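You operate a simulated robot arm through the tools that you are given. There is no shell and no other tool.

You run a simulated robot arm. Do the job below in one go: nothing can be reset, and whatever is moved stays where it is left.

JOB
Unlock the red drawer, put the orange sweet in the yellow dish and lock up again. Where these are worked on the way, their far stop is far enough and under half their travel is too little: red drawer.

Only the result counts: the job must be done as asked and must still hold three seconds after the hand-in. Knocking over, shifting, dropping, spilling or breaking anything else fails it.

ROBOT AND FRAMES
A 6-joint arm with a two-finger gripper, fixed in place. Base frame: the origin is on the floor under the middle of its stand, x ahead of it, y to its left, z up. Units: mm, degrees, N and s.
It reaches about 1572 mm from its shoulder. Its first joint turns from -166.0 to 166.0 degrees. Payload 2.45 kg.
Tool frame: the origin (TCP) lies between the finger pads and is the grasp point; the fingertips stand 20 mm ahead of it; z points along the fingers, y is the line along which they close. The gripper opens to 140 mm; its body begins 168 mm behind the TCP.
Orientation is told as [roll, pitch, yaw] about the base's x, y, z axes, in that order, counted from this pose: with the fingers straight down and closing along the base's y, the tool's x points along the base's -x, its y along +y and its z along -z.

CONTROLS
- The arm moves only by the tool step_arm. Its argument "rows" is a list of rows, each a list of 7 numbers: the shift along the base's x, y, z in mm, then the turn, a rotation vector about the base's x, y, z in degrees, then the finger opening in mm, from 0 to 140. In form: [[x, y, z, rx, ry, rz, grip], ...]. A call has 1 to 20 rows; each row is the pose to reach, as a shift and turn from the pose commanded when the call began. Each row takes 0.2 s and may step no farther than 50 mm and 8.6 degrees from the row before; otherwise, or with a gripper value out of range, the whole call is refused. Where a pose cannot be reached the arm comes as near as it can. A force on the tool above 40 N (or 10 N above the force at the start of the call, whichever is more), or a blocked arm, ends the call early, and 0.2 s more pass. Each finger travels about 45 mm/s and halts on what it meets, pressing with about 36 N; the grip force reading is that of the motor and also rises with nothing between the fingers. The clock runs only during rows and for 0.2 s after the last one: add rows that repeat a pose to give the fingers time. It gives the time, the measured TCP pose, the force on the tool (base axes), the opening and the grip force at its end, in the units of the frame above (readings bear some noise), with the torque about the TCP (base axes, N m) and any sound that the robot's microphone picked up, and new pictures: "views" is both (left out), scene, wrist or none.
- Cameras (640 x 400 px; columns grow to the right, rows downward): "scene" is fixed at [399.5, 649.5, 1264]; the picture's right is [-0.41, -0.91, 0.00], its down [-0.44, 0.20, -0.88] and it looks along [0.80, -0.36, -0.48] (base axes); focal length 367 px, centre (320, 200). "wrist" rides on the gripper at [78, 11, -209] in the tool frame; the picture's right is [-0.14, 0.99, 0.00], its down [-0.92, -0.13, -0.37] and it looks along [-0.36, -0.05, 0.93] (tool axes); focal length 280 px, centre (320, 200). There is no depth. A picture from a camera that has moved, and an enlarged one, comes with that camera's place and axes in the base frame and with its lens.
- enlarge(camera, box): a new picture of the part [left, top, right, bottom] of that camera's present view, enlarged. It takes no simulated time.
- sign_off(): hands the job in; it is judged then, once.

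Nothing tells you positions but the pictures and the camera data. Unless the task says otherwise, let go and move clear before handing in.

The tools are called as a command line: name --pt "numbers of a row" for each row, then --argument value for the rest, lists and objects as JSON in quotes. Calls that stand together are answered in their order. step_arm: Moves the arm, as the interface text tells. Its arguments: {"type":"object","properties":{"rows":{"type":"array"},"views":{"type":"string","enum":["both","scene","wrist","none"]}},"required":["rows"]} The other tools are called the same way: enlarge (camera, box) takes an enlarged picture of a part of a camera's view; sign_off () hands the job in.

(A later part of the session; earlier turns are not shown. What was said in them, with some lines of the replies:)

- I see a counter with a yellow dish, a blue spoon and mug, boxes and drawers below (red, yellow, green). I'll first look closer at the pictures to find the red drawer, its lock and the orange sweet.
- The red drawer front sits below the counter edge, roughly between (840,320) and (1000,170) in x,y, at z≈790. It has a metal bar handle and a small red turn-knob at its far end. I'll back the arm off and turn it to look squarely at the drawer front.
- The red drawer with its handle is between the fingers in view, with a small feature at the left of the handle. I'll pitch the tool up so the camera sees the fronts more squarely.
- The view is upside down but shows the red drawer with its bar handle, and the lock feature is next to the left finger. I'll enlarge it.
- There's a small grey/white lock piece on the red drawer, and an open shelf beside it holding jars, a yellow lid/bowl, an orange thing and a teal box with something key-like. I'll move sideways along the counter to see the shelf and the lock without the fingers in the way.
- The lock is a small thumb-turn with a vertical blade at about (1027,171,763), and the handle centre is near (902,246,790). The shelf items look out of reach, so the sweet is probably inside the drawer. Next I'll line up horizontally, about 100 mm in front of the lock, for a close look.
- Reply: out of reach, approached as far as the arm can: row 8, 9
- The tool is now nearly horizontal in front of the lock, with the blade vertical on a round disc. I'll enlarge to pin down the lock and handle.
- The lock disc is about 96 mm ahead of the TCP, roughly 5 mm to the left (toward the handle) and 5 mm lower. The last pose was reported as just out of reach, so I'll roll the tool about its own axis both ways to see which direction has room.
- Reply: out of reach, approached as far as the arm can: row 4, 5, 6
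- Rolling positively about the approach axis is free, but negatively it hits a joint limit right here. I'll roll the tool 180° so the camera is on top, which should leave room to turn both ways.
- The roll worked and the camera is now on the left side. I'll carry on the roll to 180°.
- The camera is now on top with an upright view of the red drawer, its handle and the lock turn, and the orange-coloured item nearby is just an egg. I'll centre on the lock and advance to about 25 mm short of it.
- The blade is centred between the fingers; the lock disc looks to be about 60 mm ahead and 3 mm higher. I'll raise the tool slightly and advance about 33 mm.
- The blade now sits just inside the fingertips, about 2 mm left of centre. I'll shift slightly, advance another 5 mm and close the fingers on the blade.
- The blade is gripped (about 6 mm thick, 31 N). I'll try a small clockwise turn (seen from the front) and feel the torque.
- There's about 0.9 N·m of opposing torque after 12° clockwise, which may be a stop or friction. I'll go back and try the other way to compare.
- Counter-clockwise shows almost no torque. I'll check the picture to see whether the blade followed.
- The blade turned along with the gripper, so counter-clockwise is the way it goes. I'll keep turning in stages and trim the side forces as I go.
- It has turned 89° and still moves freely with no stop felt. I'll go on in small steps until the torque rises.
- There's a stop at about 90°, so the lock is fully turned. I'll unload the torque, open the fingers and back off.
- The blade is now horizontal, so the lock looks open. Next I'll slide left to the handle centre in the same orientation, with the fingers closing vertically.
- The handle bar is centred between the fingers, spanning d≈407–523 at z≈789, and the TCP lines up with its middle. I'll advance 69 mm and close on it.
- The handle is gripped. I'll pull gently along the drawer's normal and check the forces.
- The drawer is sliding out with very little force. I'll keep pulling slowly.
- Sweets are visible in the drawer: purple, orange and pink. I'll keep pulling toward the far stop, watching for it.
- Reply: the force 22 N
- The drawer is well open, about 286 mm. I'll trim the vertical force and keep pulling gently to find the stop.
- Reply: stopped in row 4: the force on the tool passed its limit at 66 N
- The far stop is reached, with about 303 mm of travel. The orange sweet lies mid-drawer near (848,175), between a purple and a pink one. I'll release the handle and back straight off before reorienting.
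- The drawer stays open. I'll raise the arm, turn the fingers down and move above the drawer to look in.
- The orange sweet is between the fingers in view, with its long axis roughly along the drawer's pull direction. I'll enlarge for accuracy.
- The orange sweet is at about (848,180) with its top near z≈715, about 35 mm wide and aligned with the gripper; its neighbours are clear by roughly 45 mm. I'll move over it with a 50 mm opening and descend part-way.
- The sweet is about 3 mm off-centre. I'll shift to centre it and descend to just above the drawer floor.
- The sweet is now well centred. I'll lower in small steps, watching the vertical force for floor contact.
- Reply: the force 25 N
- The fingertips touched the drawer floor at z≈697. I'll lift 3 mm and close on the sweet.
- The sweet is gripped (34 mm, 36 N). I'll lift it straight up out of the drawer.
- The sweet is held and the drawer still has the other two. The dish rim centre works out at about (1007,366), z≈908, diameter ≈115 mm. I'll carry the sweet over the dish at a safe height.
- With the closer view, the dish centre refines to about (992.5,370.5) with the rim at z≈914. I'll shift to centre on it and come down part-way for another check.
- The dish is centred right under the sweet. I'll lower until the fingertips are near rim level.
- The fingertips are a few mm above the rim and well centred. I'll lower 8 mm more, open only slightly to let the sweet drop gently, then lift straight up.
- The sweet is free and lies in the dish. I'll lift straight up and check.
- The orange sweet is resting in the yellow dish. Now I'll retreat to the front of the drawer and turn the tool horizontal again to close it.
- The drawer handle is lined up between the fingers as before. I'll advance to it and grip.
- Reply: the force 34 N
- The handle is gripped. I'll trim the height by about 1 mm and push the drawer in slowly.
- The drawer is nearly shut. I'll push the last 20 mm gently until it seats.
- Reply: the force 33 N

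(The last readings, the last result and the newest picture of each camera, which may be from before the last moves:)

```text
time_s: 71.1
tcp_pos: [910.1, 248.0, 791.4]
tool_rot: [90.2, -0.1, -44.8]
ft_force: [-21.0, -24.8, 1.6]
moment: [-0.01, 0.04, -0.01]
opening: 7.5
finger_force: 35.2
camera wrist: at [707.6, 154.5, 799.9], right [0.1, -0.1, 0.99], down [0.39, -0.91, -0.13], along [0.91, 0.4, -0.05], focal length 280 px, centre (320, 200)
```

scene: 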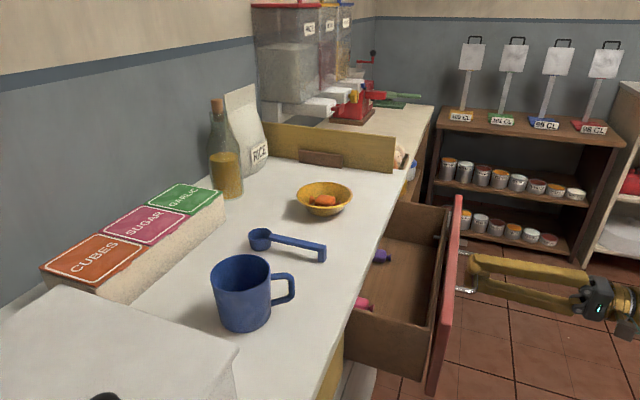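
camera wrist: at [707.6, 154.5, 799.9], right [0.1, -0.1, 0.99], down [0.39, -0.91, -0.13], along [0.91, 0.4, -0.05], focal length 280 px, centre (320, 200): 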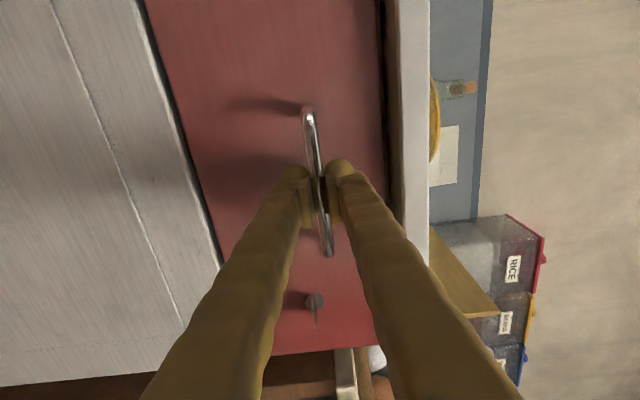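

The drawer is seated against its closed stop (32 N). I'll release the handle, back off and move across to the lock.

step_arm --pt "-0.7 -0.7 0 0 0 0 0" --pt "-0.7 -0.7 0 0 0 0 15" --pt "-0.7 -0.7 0 0 0 0 30" --pt "-0.7 -0.7 0 0 0 0 44" --pt "-0.7 -0.7 0 0 0 0 44" --pt "-10 -10 0 0 0 0 44" --pt "-25 -25 0 0 0 0 44" --pt "-48 -48 0 0 0 0 44" --pt "-28 -68 -8 0 0 0 44" --pt "0 -96 -17 0 0 0 44" --pt "30 -126 -26 0 0 0 44" --pt "50 -146 -26 0 0 0 44" --pt "50 -146 -26 0 0 0 44" --views "both"

enlarge --camera "wrist" --box '[240, 100, 400, 240]'

```text
time_s: 73.9
tcp_pos: [958.8, 102.9, 764.5]
tool_rot: [90.3, -0.2, -44.8]
ft_force: [0.1, 0.5, 0.2]
moment: [-0.02, -0.02, -0.02]
opening: 44.1
finger_force: 0.1
camera wrist: at [757.4, 8.3, 773.8], right [0.1, -0.1, 0.99], down [0.39, -0.91, -0.13], along [0.91, 0.4, -0.05], focal length 280 px, centre (320, 200)
```

scene: 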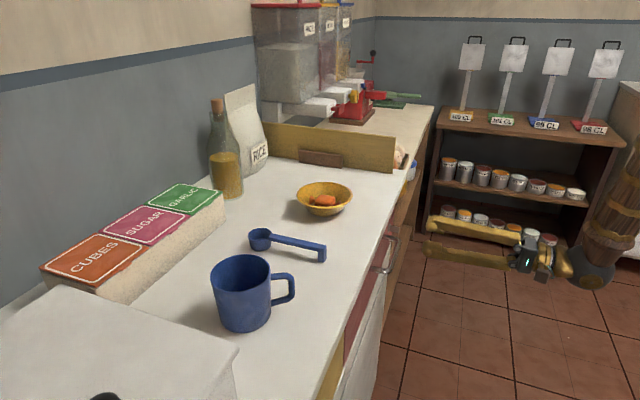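
wrist: 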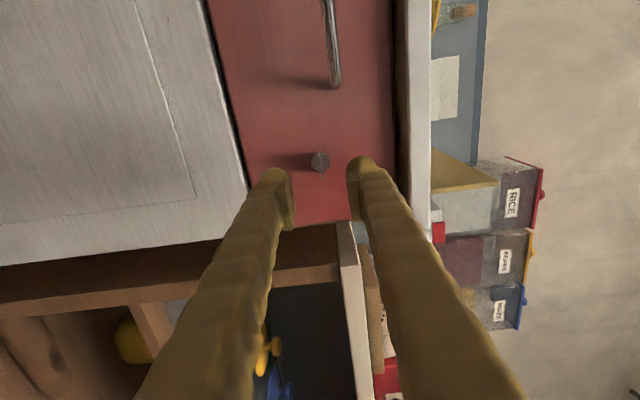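

```text
2.86 times, centred on (320, 170) of wrist
camera zoom: at [757.4, 8.3, 773.8], right [0.1, -0.1, 0.99], down [0.39, -0.91, -0.13], along [0.91, 0.4, -0.05], focal length 801 px, centre (320, 286)
```

zoom: 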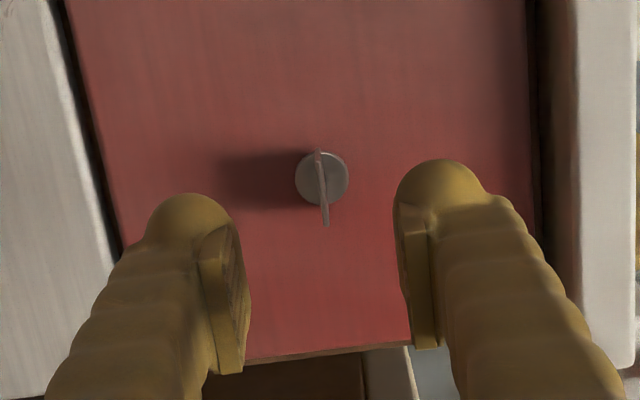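

The drawer is closed and the blade is horizontal between the fingers. I'll advance to the lock and grip it as before.

step_arm --pt "15 15 0.2 0 0 0 44" --pt "30 30 0.2 0 0 0 44" --pt "43 43 0.2 0 0 0 44" --pt "52 52 0.2 0 0 0 44" --pt "59 59.4 0.2 0 0 0 44" --pt "59 59.4 0.2 0 0 0 30" --pt "59 59.4 0.2 0 0 0 15" --pt "59 59.4 0.2 0 0 0 0" --pt "59 59.4 0.2 0 0 0 0" --views "wrist"

enlarge --camera "wrist" --box '[240, 130, 400, 240]'

```text
time_s: 75.9
tcp_pos: [1018.5, 163.0, 765.5]
tool_rot: [90.0, 0.0, -44.9]
ft_force: [-0.7, 3.4, 12.0]
moment: [0.13, -0.03, 0.05]
opening: 5.8
finger_force: 30.2
camera wrist: at [816.8, 68.0, 774.5], right [0.09, -0.1, 0.99], down [0.39, -0.91, -0.13], along [0.91, 0.4, -0.05], focal length 280 px, centre (320, 200)
```

wrist: 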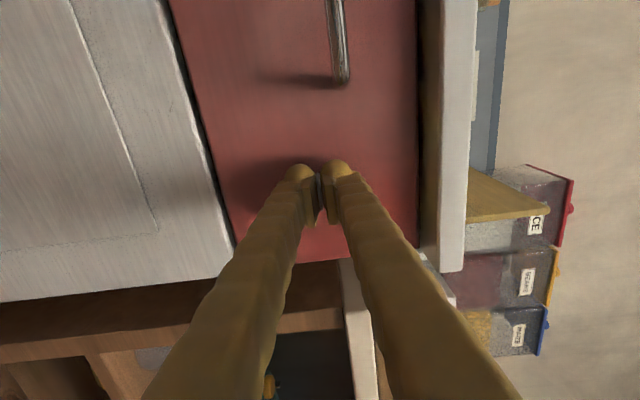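

```text
3.64 times, centred on (320, 185) of wrist
camera zoom: at [816.8, 68.0, 774.5], right [0.09, -0.1, 0.99], down [0.39, -0.91, -0.13], along [0.91, 0.4, -0.05], focal length 1020 px, centre (320, 254)
```

zoom: 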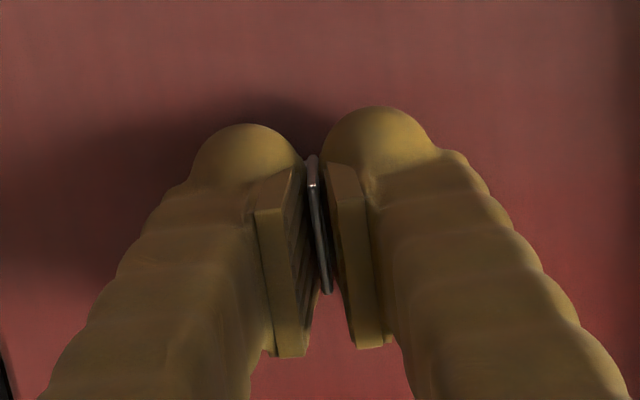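

The blade is gripped. I'll turn it clockwise back toward vertical in stages, trimming side forces.

step_arm --pt "0 0 0.6 4.2 4.2 0 0" --pt "0 0 0.6 8.4 8.4 0 0" --pt "0 0 0.6 12.7 12.7 0 0" --views "none"

```text
time_s: 76.7
tcp_pos: [1019.0, 162.1, 764.4]
tool_rot: [90.2, 17.9, -44.8]
ft_force: [-1.5, 1.3, 9.5]
moment: [0.09, -0.11, 0.06]
opening: 6.1
finger_force: 31.1
```

step_arm --pt "0 0 0.5 4.2 4.2 0 0" --pt "0 0 0.5 8.4 8.4 0 0" --pt "0 0 0.5 12.7 12.7 0 0" --pt "0 0 0.5 16.9 16.9 0 0" --views "none"

```text
time_s: 77.7
tcp_pos: [1017.3, 161.9, 765.0]
tool_rot: [90.3, 41.9, -44.8]
ft_force: [2.1, -0.3, -0.3]
moment: [-0.04, 0.05, -0.08]
opening: 6.1
finger_force: 30.8
```

step_arm --pt "0 0 0 4.2 4.2 0 0" --pt "0 0 0 8.4 8.4 0 0" --pt "0 0 0 12.7 12.7 0 0" --pt "0 0 0 16.9 16.9 0 0" --views "none"

```text
time_s: 78.7
tcp_pos: [1018.0, 162.8, 764.6]
tool_rot: [90.5, 65.9, -44.4]
ft_force: [-1.0, -2.6, -5.9]
moment: [0.01, -0.02, 0.04]
opening: 5.9
finger_force: 30.8
```

step_arm --pt "0 0 -0.3 4.2 4.2 0 0" --pt "0 0 -0.3 8.4 8.4 0 0" --pt "0 0 -0.3 12.7 12.7 0 0" --pt "0 0 -0.3 17 17 0 0" --views "none"

```text
time_s: 79.7
tcp_pos: [1018.9, 162.5, 765.0]
tool_rot: [149.0, 89.9, 13.8]
ft_force: [-13.9, -2.0, -2.0]
moment: [0.17, -0.13, 0.06]
opening: 5.9
finger_force: 31.4
```

It's at 90° now. I'll press a little further to make sure it's against its locked stop.

step_arm --pt "-0.4 0 0 2.1 2.1 0 0" --pt "-0.4 0 0 4.9 4.9 0 0" --views "wrist"

enlarge --camera "wrist" --box '[240, 130, 400, 240]'

```text
time_s: 80.3
tcp_pos: [1019.4, 163.3, 764.4]
tool_rot: [-91.6, 83.2, 133.2]
ft_force: [-8.9, 0.0, -1.7]
moment: [-0.61, -0.56, 0.05]
opening: 6.0
finger_force: 32.5
camera wrist: at [884.7, 0.2, 839.8], right [0.68, -0.69, -0.25], down [-0.43, -0.09, -0.9], along [0.59, 0.72, -0.35], focal length 280 px, centre (320, 200)
```

wrist: 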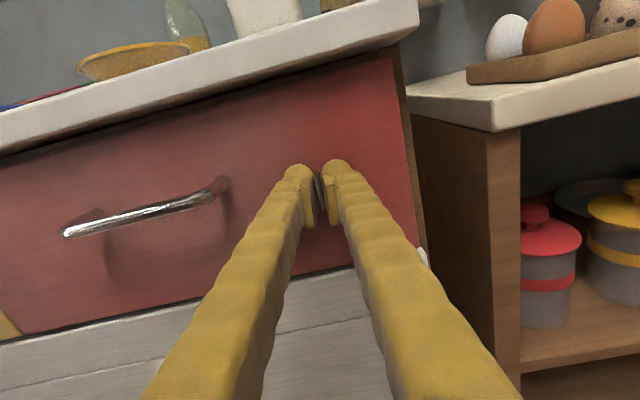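

```text
3.64 times, centred on (320, 185) of wrist
camera zoom: at [884.7, 0.2, 839.8], right [0.68, -0.69, -0.25], down [-0.43, -0.09, -0.9], along [0.59, 0.72, -0.35], focal length 1020 px, centre (320, 254)
```

zoom: 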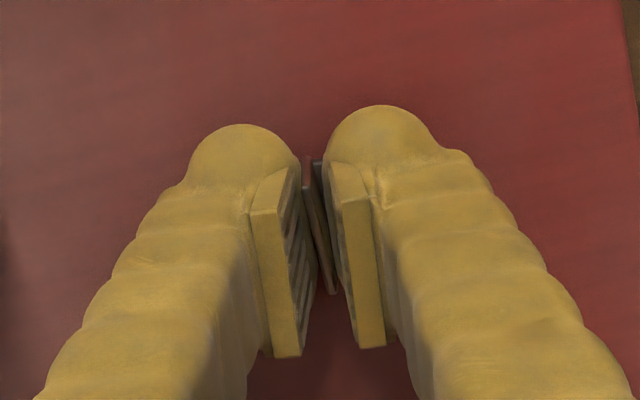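

The torque shows the blade is at its locked stop. I'll unload, open the fingers and back straight off.

step_arm --pt "0 0 0 -4.7 -4.7 0 0" --pt "0 0 0 -4.7 -4.7 0 6" --pt "0 0 0 -4.7 -4.7 0 16" --pt "0 0 0 -4.7 -4.7 0 30" --pt "0 0 0 -4.7 -4.7 0 44" --pt "0 0 0 -4.7 -4.7 0 44" --pt "-12 -12 0 -4.7 -4.7 0 44" --pt "-32 -32 0 -4.7 -4.7 0 44" --pt "-60 -60 0 -4.7 -4.7 0 44" --views "both"

enlarge --camera "wrist" --box '[240, 100, 400, 240]'

enlarge --camera "wrist" --box '[0, 0, 420, 260]'

```text
time_s: 82.3
tcp_pos: [958.2, 102.4, 764.8]
tool_rot: [-174.2, 89.8, 50.6]
ft_force: [0.2, 0.4, 0.3]
moment: [0.0, 0.0, 0.0]
opening: 43.8
finger_force: 0.1
camera wrist: at [817.8, -53.6, 841.6], right [0.7, -0.7, -0.14], down [-0.35, -0.17, -0.92], along [0.62, 0.69, -0.36], focal length 280 px, centre (320, 200)
```

scene: 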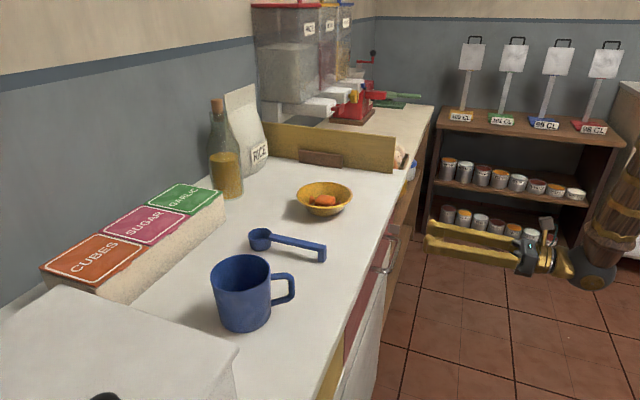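
wrist: 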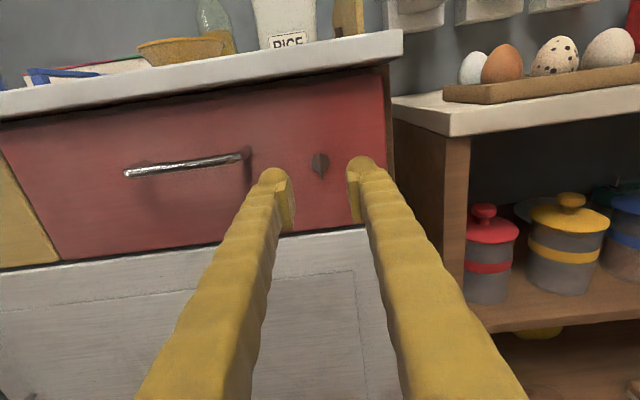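

```text
2.86 times, centred on (320, 170) of wrist
camera zoom: at [817.8, -53.6, 841.6], right [0.7, -0.7, -0.14], down [-0.35, -0.17, -0.92], along [0.62, 0.69, -0.36], focal length 801 px, centre (320, 286)
```

zoom: 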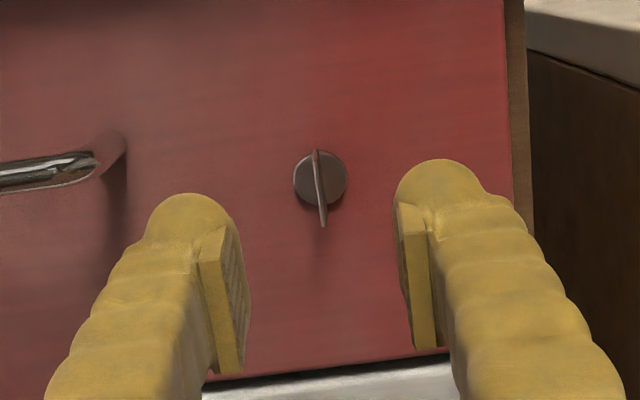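

```text
1.52 times, centred on (210, 130) of wrist
camera zoom: at [817.8, -53.6, 841.6], right [0.7, -0.7, -0.14], down [-0.35, -0.17, -0.92], along [0.62, 0.69, -0.36], focal length 427 px, centre (488, 307)
```

zoom: 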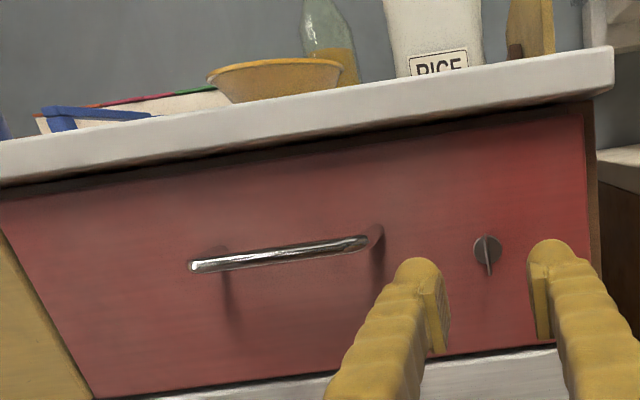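

The blade is vertical again and the drawer front sits flush, with the sweet still in the dish. To be sure the lock has caught, I'll return to the handle for a very gentle tug test.

step_arm --pt "-8.2 8.2 2.1 -5.3 -5.3 0 44" --pt "-16.4 16.4 4.2 -10.6 -10.6 0 44" --pt "-24.6 24.6 6.3 -15.9 -15.9 0 44" --pt "-32.8 32.8 8.4 -21.2 -21.2 0 44" --pt "-41 41 10.5 -26.5 -26.5 0 44" --pt "-49.2 49.2 12.6 -31.8 -31.8 0 44" --pt "-57.4 57.4 14.7 -37.1 -37.1 0 44" --pt "-65.6 65.6 16.8 -42.4 -42.4 0 44" --pt "-73.8 73.8 18.9 -47.7 -47.7 0 44" --pt "-82 82 21 -53 -53 0 44" --pt "-90.2 90.2 23.1 -58.3 -58.3 0 44" --pt "-98.4 98.4 25.2 -63.6 -63.6 0 44" --pt "-98.4 98.4 25.2 -63.6 -63.6 0 44" --views "wrist"

```text
time_s: 85.1
tcp_pos: [860.7, 200.3, 789.9]
tool_rot: [90.2, -0.1, -44.9]
ft_force: [-0.2, 0.9, -0.1]
moment: [-0.03, 0.01, 0.01]
opening: 44.1
finger_force: 0.1
camera wrist: at [658.6, 106.3, 799.8], right [0.1, -0.1, 0.99], down [0.39, -0.91, -0.13], along [0.91, 0.4, -0.05], focal length 280 px, centre (320, 200)
```

wrist: 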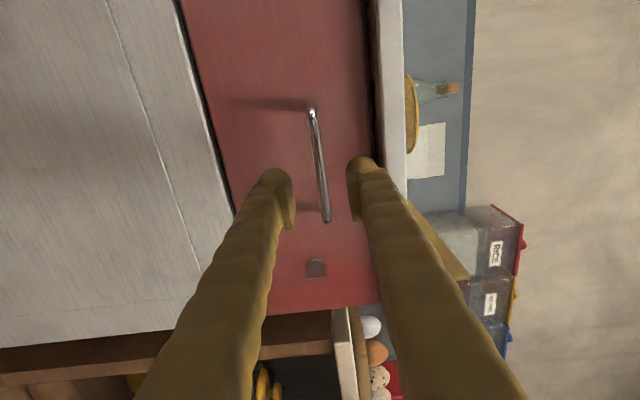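

step_arm --pt "14 14 0 0 0 0 44" --pt "28 28 0 0 0 0 44" --pt "40 40 0 0 0 0 44" --pt "48.2 48.2 0 0 0 0 44" --pt "48.2 48.2 0 0 0 0 30" --pt "48.2 48.2 0 0 0 0 15" --pt "48.2 48.2 0 0 0 0 0" --pt "48.2 48.2 0 0 0 0 0" --views "none"

step_arm --pt "-0.5 -0.5 0 0 0 0 0" --pt "-1 -1 0 0 0 0 0" --views "none"

```text
time_s: 86.9
tcp_pos: [907.9, 249.8, 790.1]
tool_rot: [90.2, 0.1, -44.8]
ft_force: [0.7, 1.3, 0.0]
moment: [-0.09, -0.08, 0.03]
opening: 7.2
finger_force: 34.7
```

```text
time_s: 87.5
tcp_pos: [906.4, 247.6, 791.1]
tool_rot: [90.2, 0.1, -44.8]
ft_force: [-1.7, 6.2, 5.4]
moment: [-0.11, -0.11, -0.01]
opening: 7.1
finger_force: 35.7
```

Only about 3 N after 1.4 mm, which could be play. I'll pull a couple of mm more to tell.

step_arm --pt "-0.7 -0.7 0 0 0 0 0" --pt "-1.4 -1.4 0 0 0 0 0" --views "none"

```text
time_s: 88.1
tcp_pos: [905.6, 248.5, 790.3]
tool_rot: [90.2, 0.1, -44.8]
ft_force: [15.8, 21.8, 2.7]
moment: [-0.07, -0.06, 0.03]
opening: 7.3
finger_force: 35.1
```

The pull now meets 27 N with barely any movement, so the drawer is locked. I'll push it back fully home, release the handle and move clear.

step_arm --pt "1.4 1.4 0 0 0 0 0" --pt "2.6 2.6 0 0 0 0 0" --pt "3.1 3.1 0 0 0 0 0" --views "none"

```text
time_s: 88.9
tcp_pos: [907.2, 250.1, 790.5]
tool_rot: [90.2, 0.1, -44.7]
ft_force: [-20.5, 1.7, 11.9]
moment: [-0.1, -0.11, -0.04]
opening: 7.2
finger_force: 35.7
```

step_arm --pt "-0.6 0.2 0.3 0 0 0 0" --pt "-0.6 0.2 0.3 0 0 0 15" --pt "-0.6 0.2 0.3 0 0 0 30" --pt "-0.6 0.2 0.3 0 0 0 44" --pt "-0.6 0.2 0.3 0 0 0 44" --pt "-10 -10 0.3 0 0 0 44" --pt "-28 -28 0.3 0 0 0 44" --pt "-55 -55 0.3 0 0 0 44" --pt "-85 -85 0.3 0 0 0 44" --pt "-115 -115 0.3 0 0 0 44" --pt "-145 -145 0.3 0 0 0 44" --pt "-175 -175 10 0 0 0 44" --views "both"

enlarge --camera "wrist" --box '[180, 0, 460, 300]'

enlarge --camera "scene" --box '[270, 150, 430, 300]'

```text
time_s: 91.5
tcp_pos: [733.1, 75.4, 798.7]
tool_rot: [90.2, 0.1, -44.7]
ft_force: [0.1, -0.1, -0.5]
moment: [-0.03, 0.03, 0.05]
opening: 43.8
finger_force: 0.1
camera wrist: at [530.8, -19.6, 809.5], right [0.1, -0.1, 0.99], down [0.39, -0.91, -0.13], along [0.91, 0.4, -0.05], focal length 280 px, centre (320, 200)
```

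scene: 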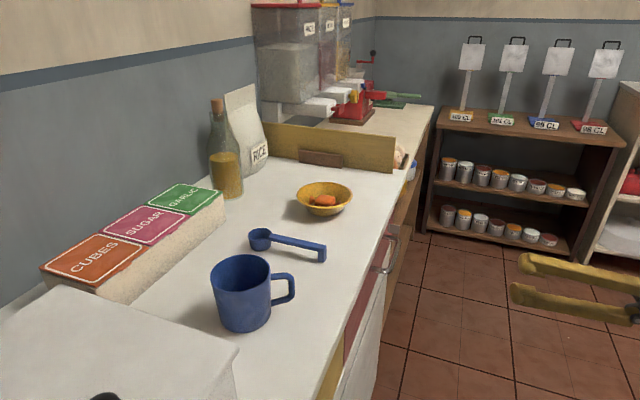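
wrist: 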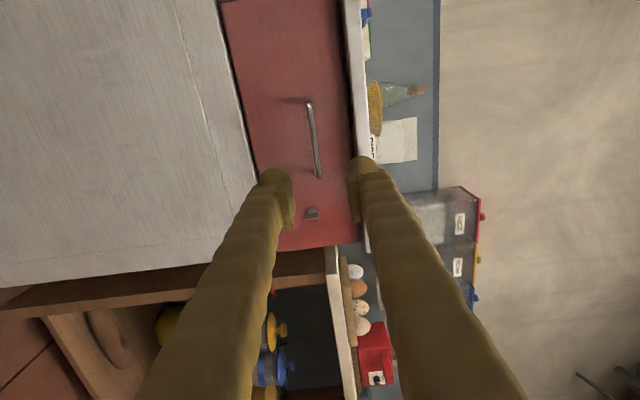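

```text
1.33 times, centred on (320, 150) of wrist
camera zoom: at [530.8, -19.6, 809.5], right [0.1, -0.1, 0.99], down [0.39, -0.91, -0.13], along [0.91, 0.4, -0.05], focal length 374 px, centre (320, 267)
```

zoom: 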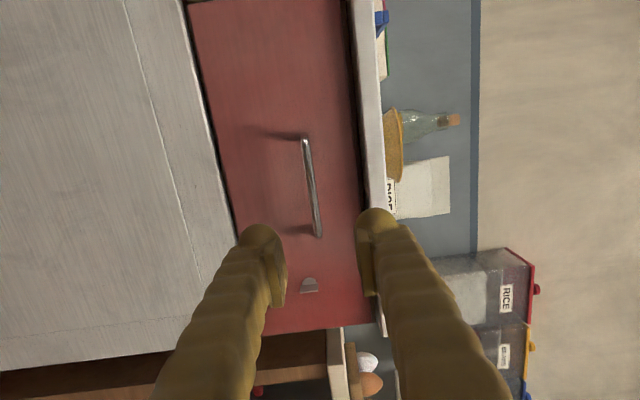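

```text
2.67 times, centred on (350, 225) of scene
camera zoom: at [399.5, 649.5, 1264.0], right [-0.41, -0.91, 0.0], down [-0.44, 0.2, -0.88], along [0.8, -0.36, -0.48], focal length 980 px, centre (240, 133)
```

zoom: 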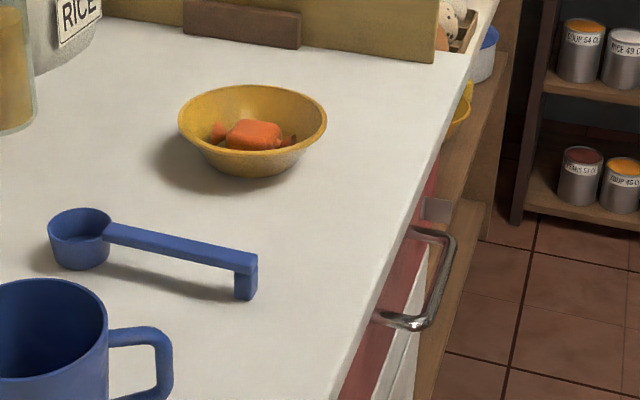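

The red drawer is shut and locked, with its blade back at vertical. The orange sweet rests in the yellow dish, nothing else has moved, and the arm is clear, so I'm handing in.

sign_off

```text
The job is handed in.
```

The job is done and handed in: the orange sweet is in the yellow dish and the red drawer is closed and locked again.

- **Unlocking:** The lock is a small turn-blade on the drawer front. A quarter-turn counter-clockwise to its stop released it, and the drawer pulled out about 303 mm to its far stop.
- **Sweet:** I gripped the orange sweet, set it down in the dish on the counter and left the purple and pink ones in the drawer.
- **Locking up:** I pushed the drawer home and turned the blade back to its original vertical stop. A gentle pull on the handle then gave about 1.5 mm of play before holding firm at about 27 N, so the lock has caught. I pressed the drawer home again afterwards.

In the last pictures nothing else looked moved, and the arm was clear with its fingers open before hand-in.
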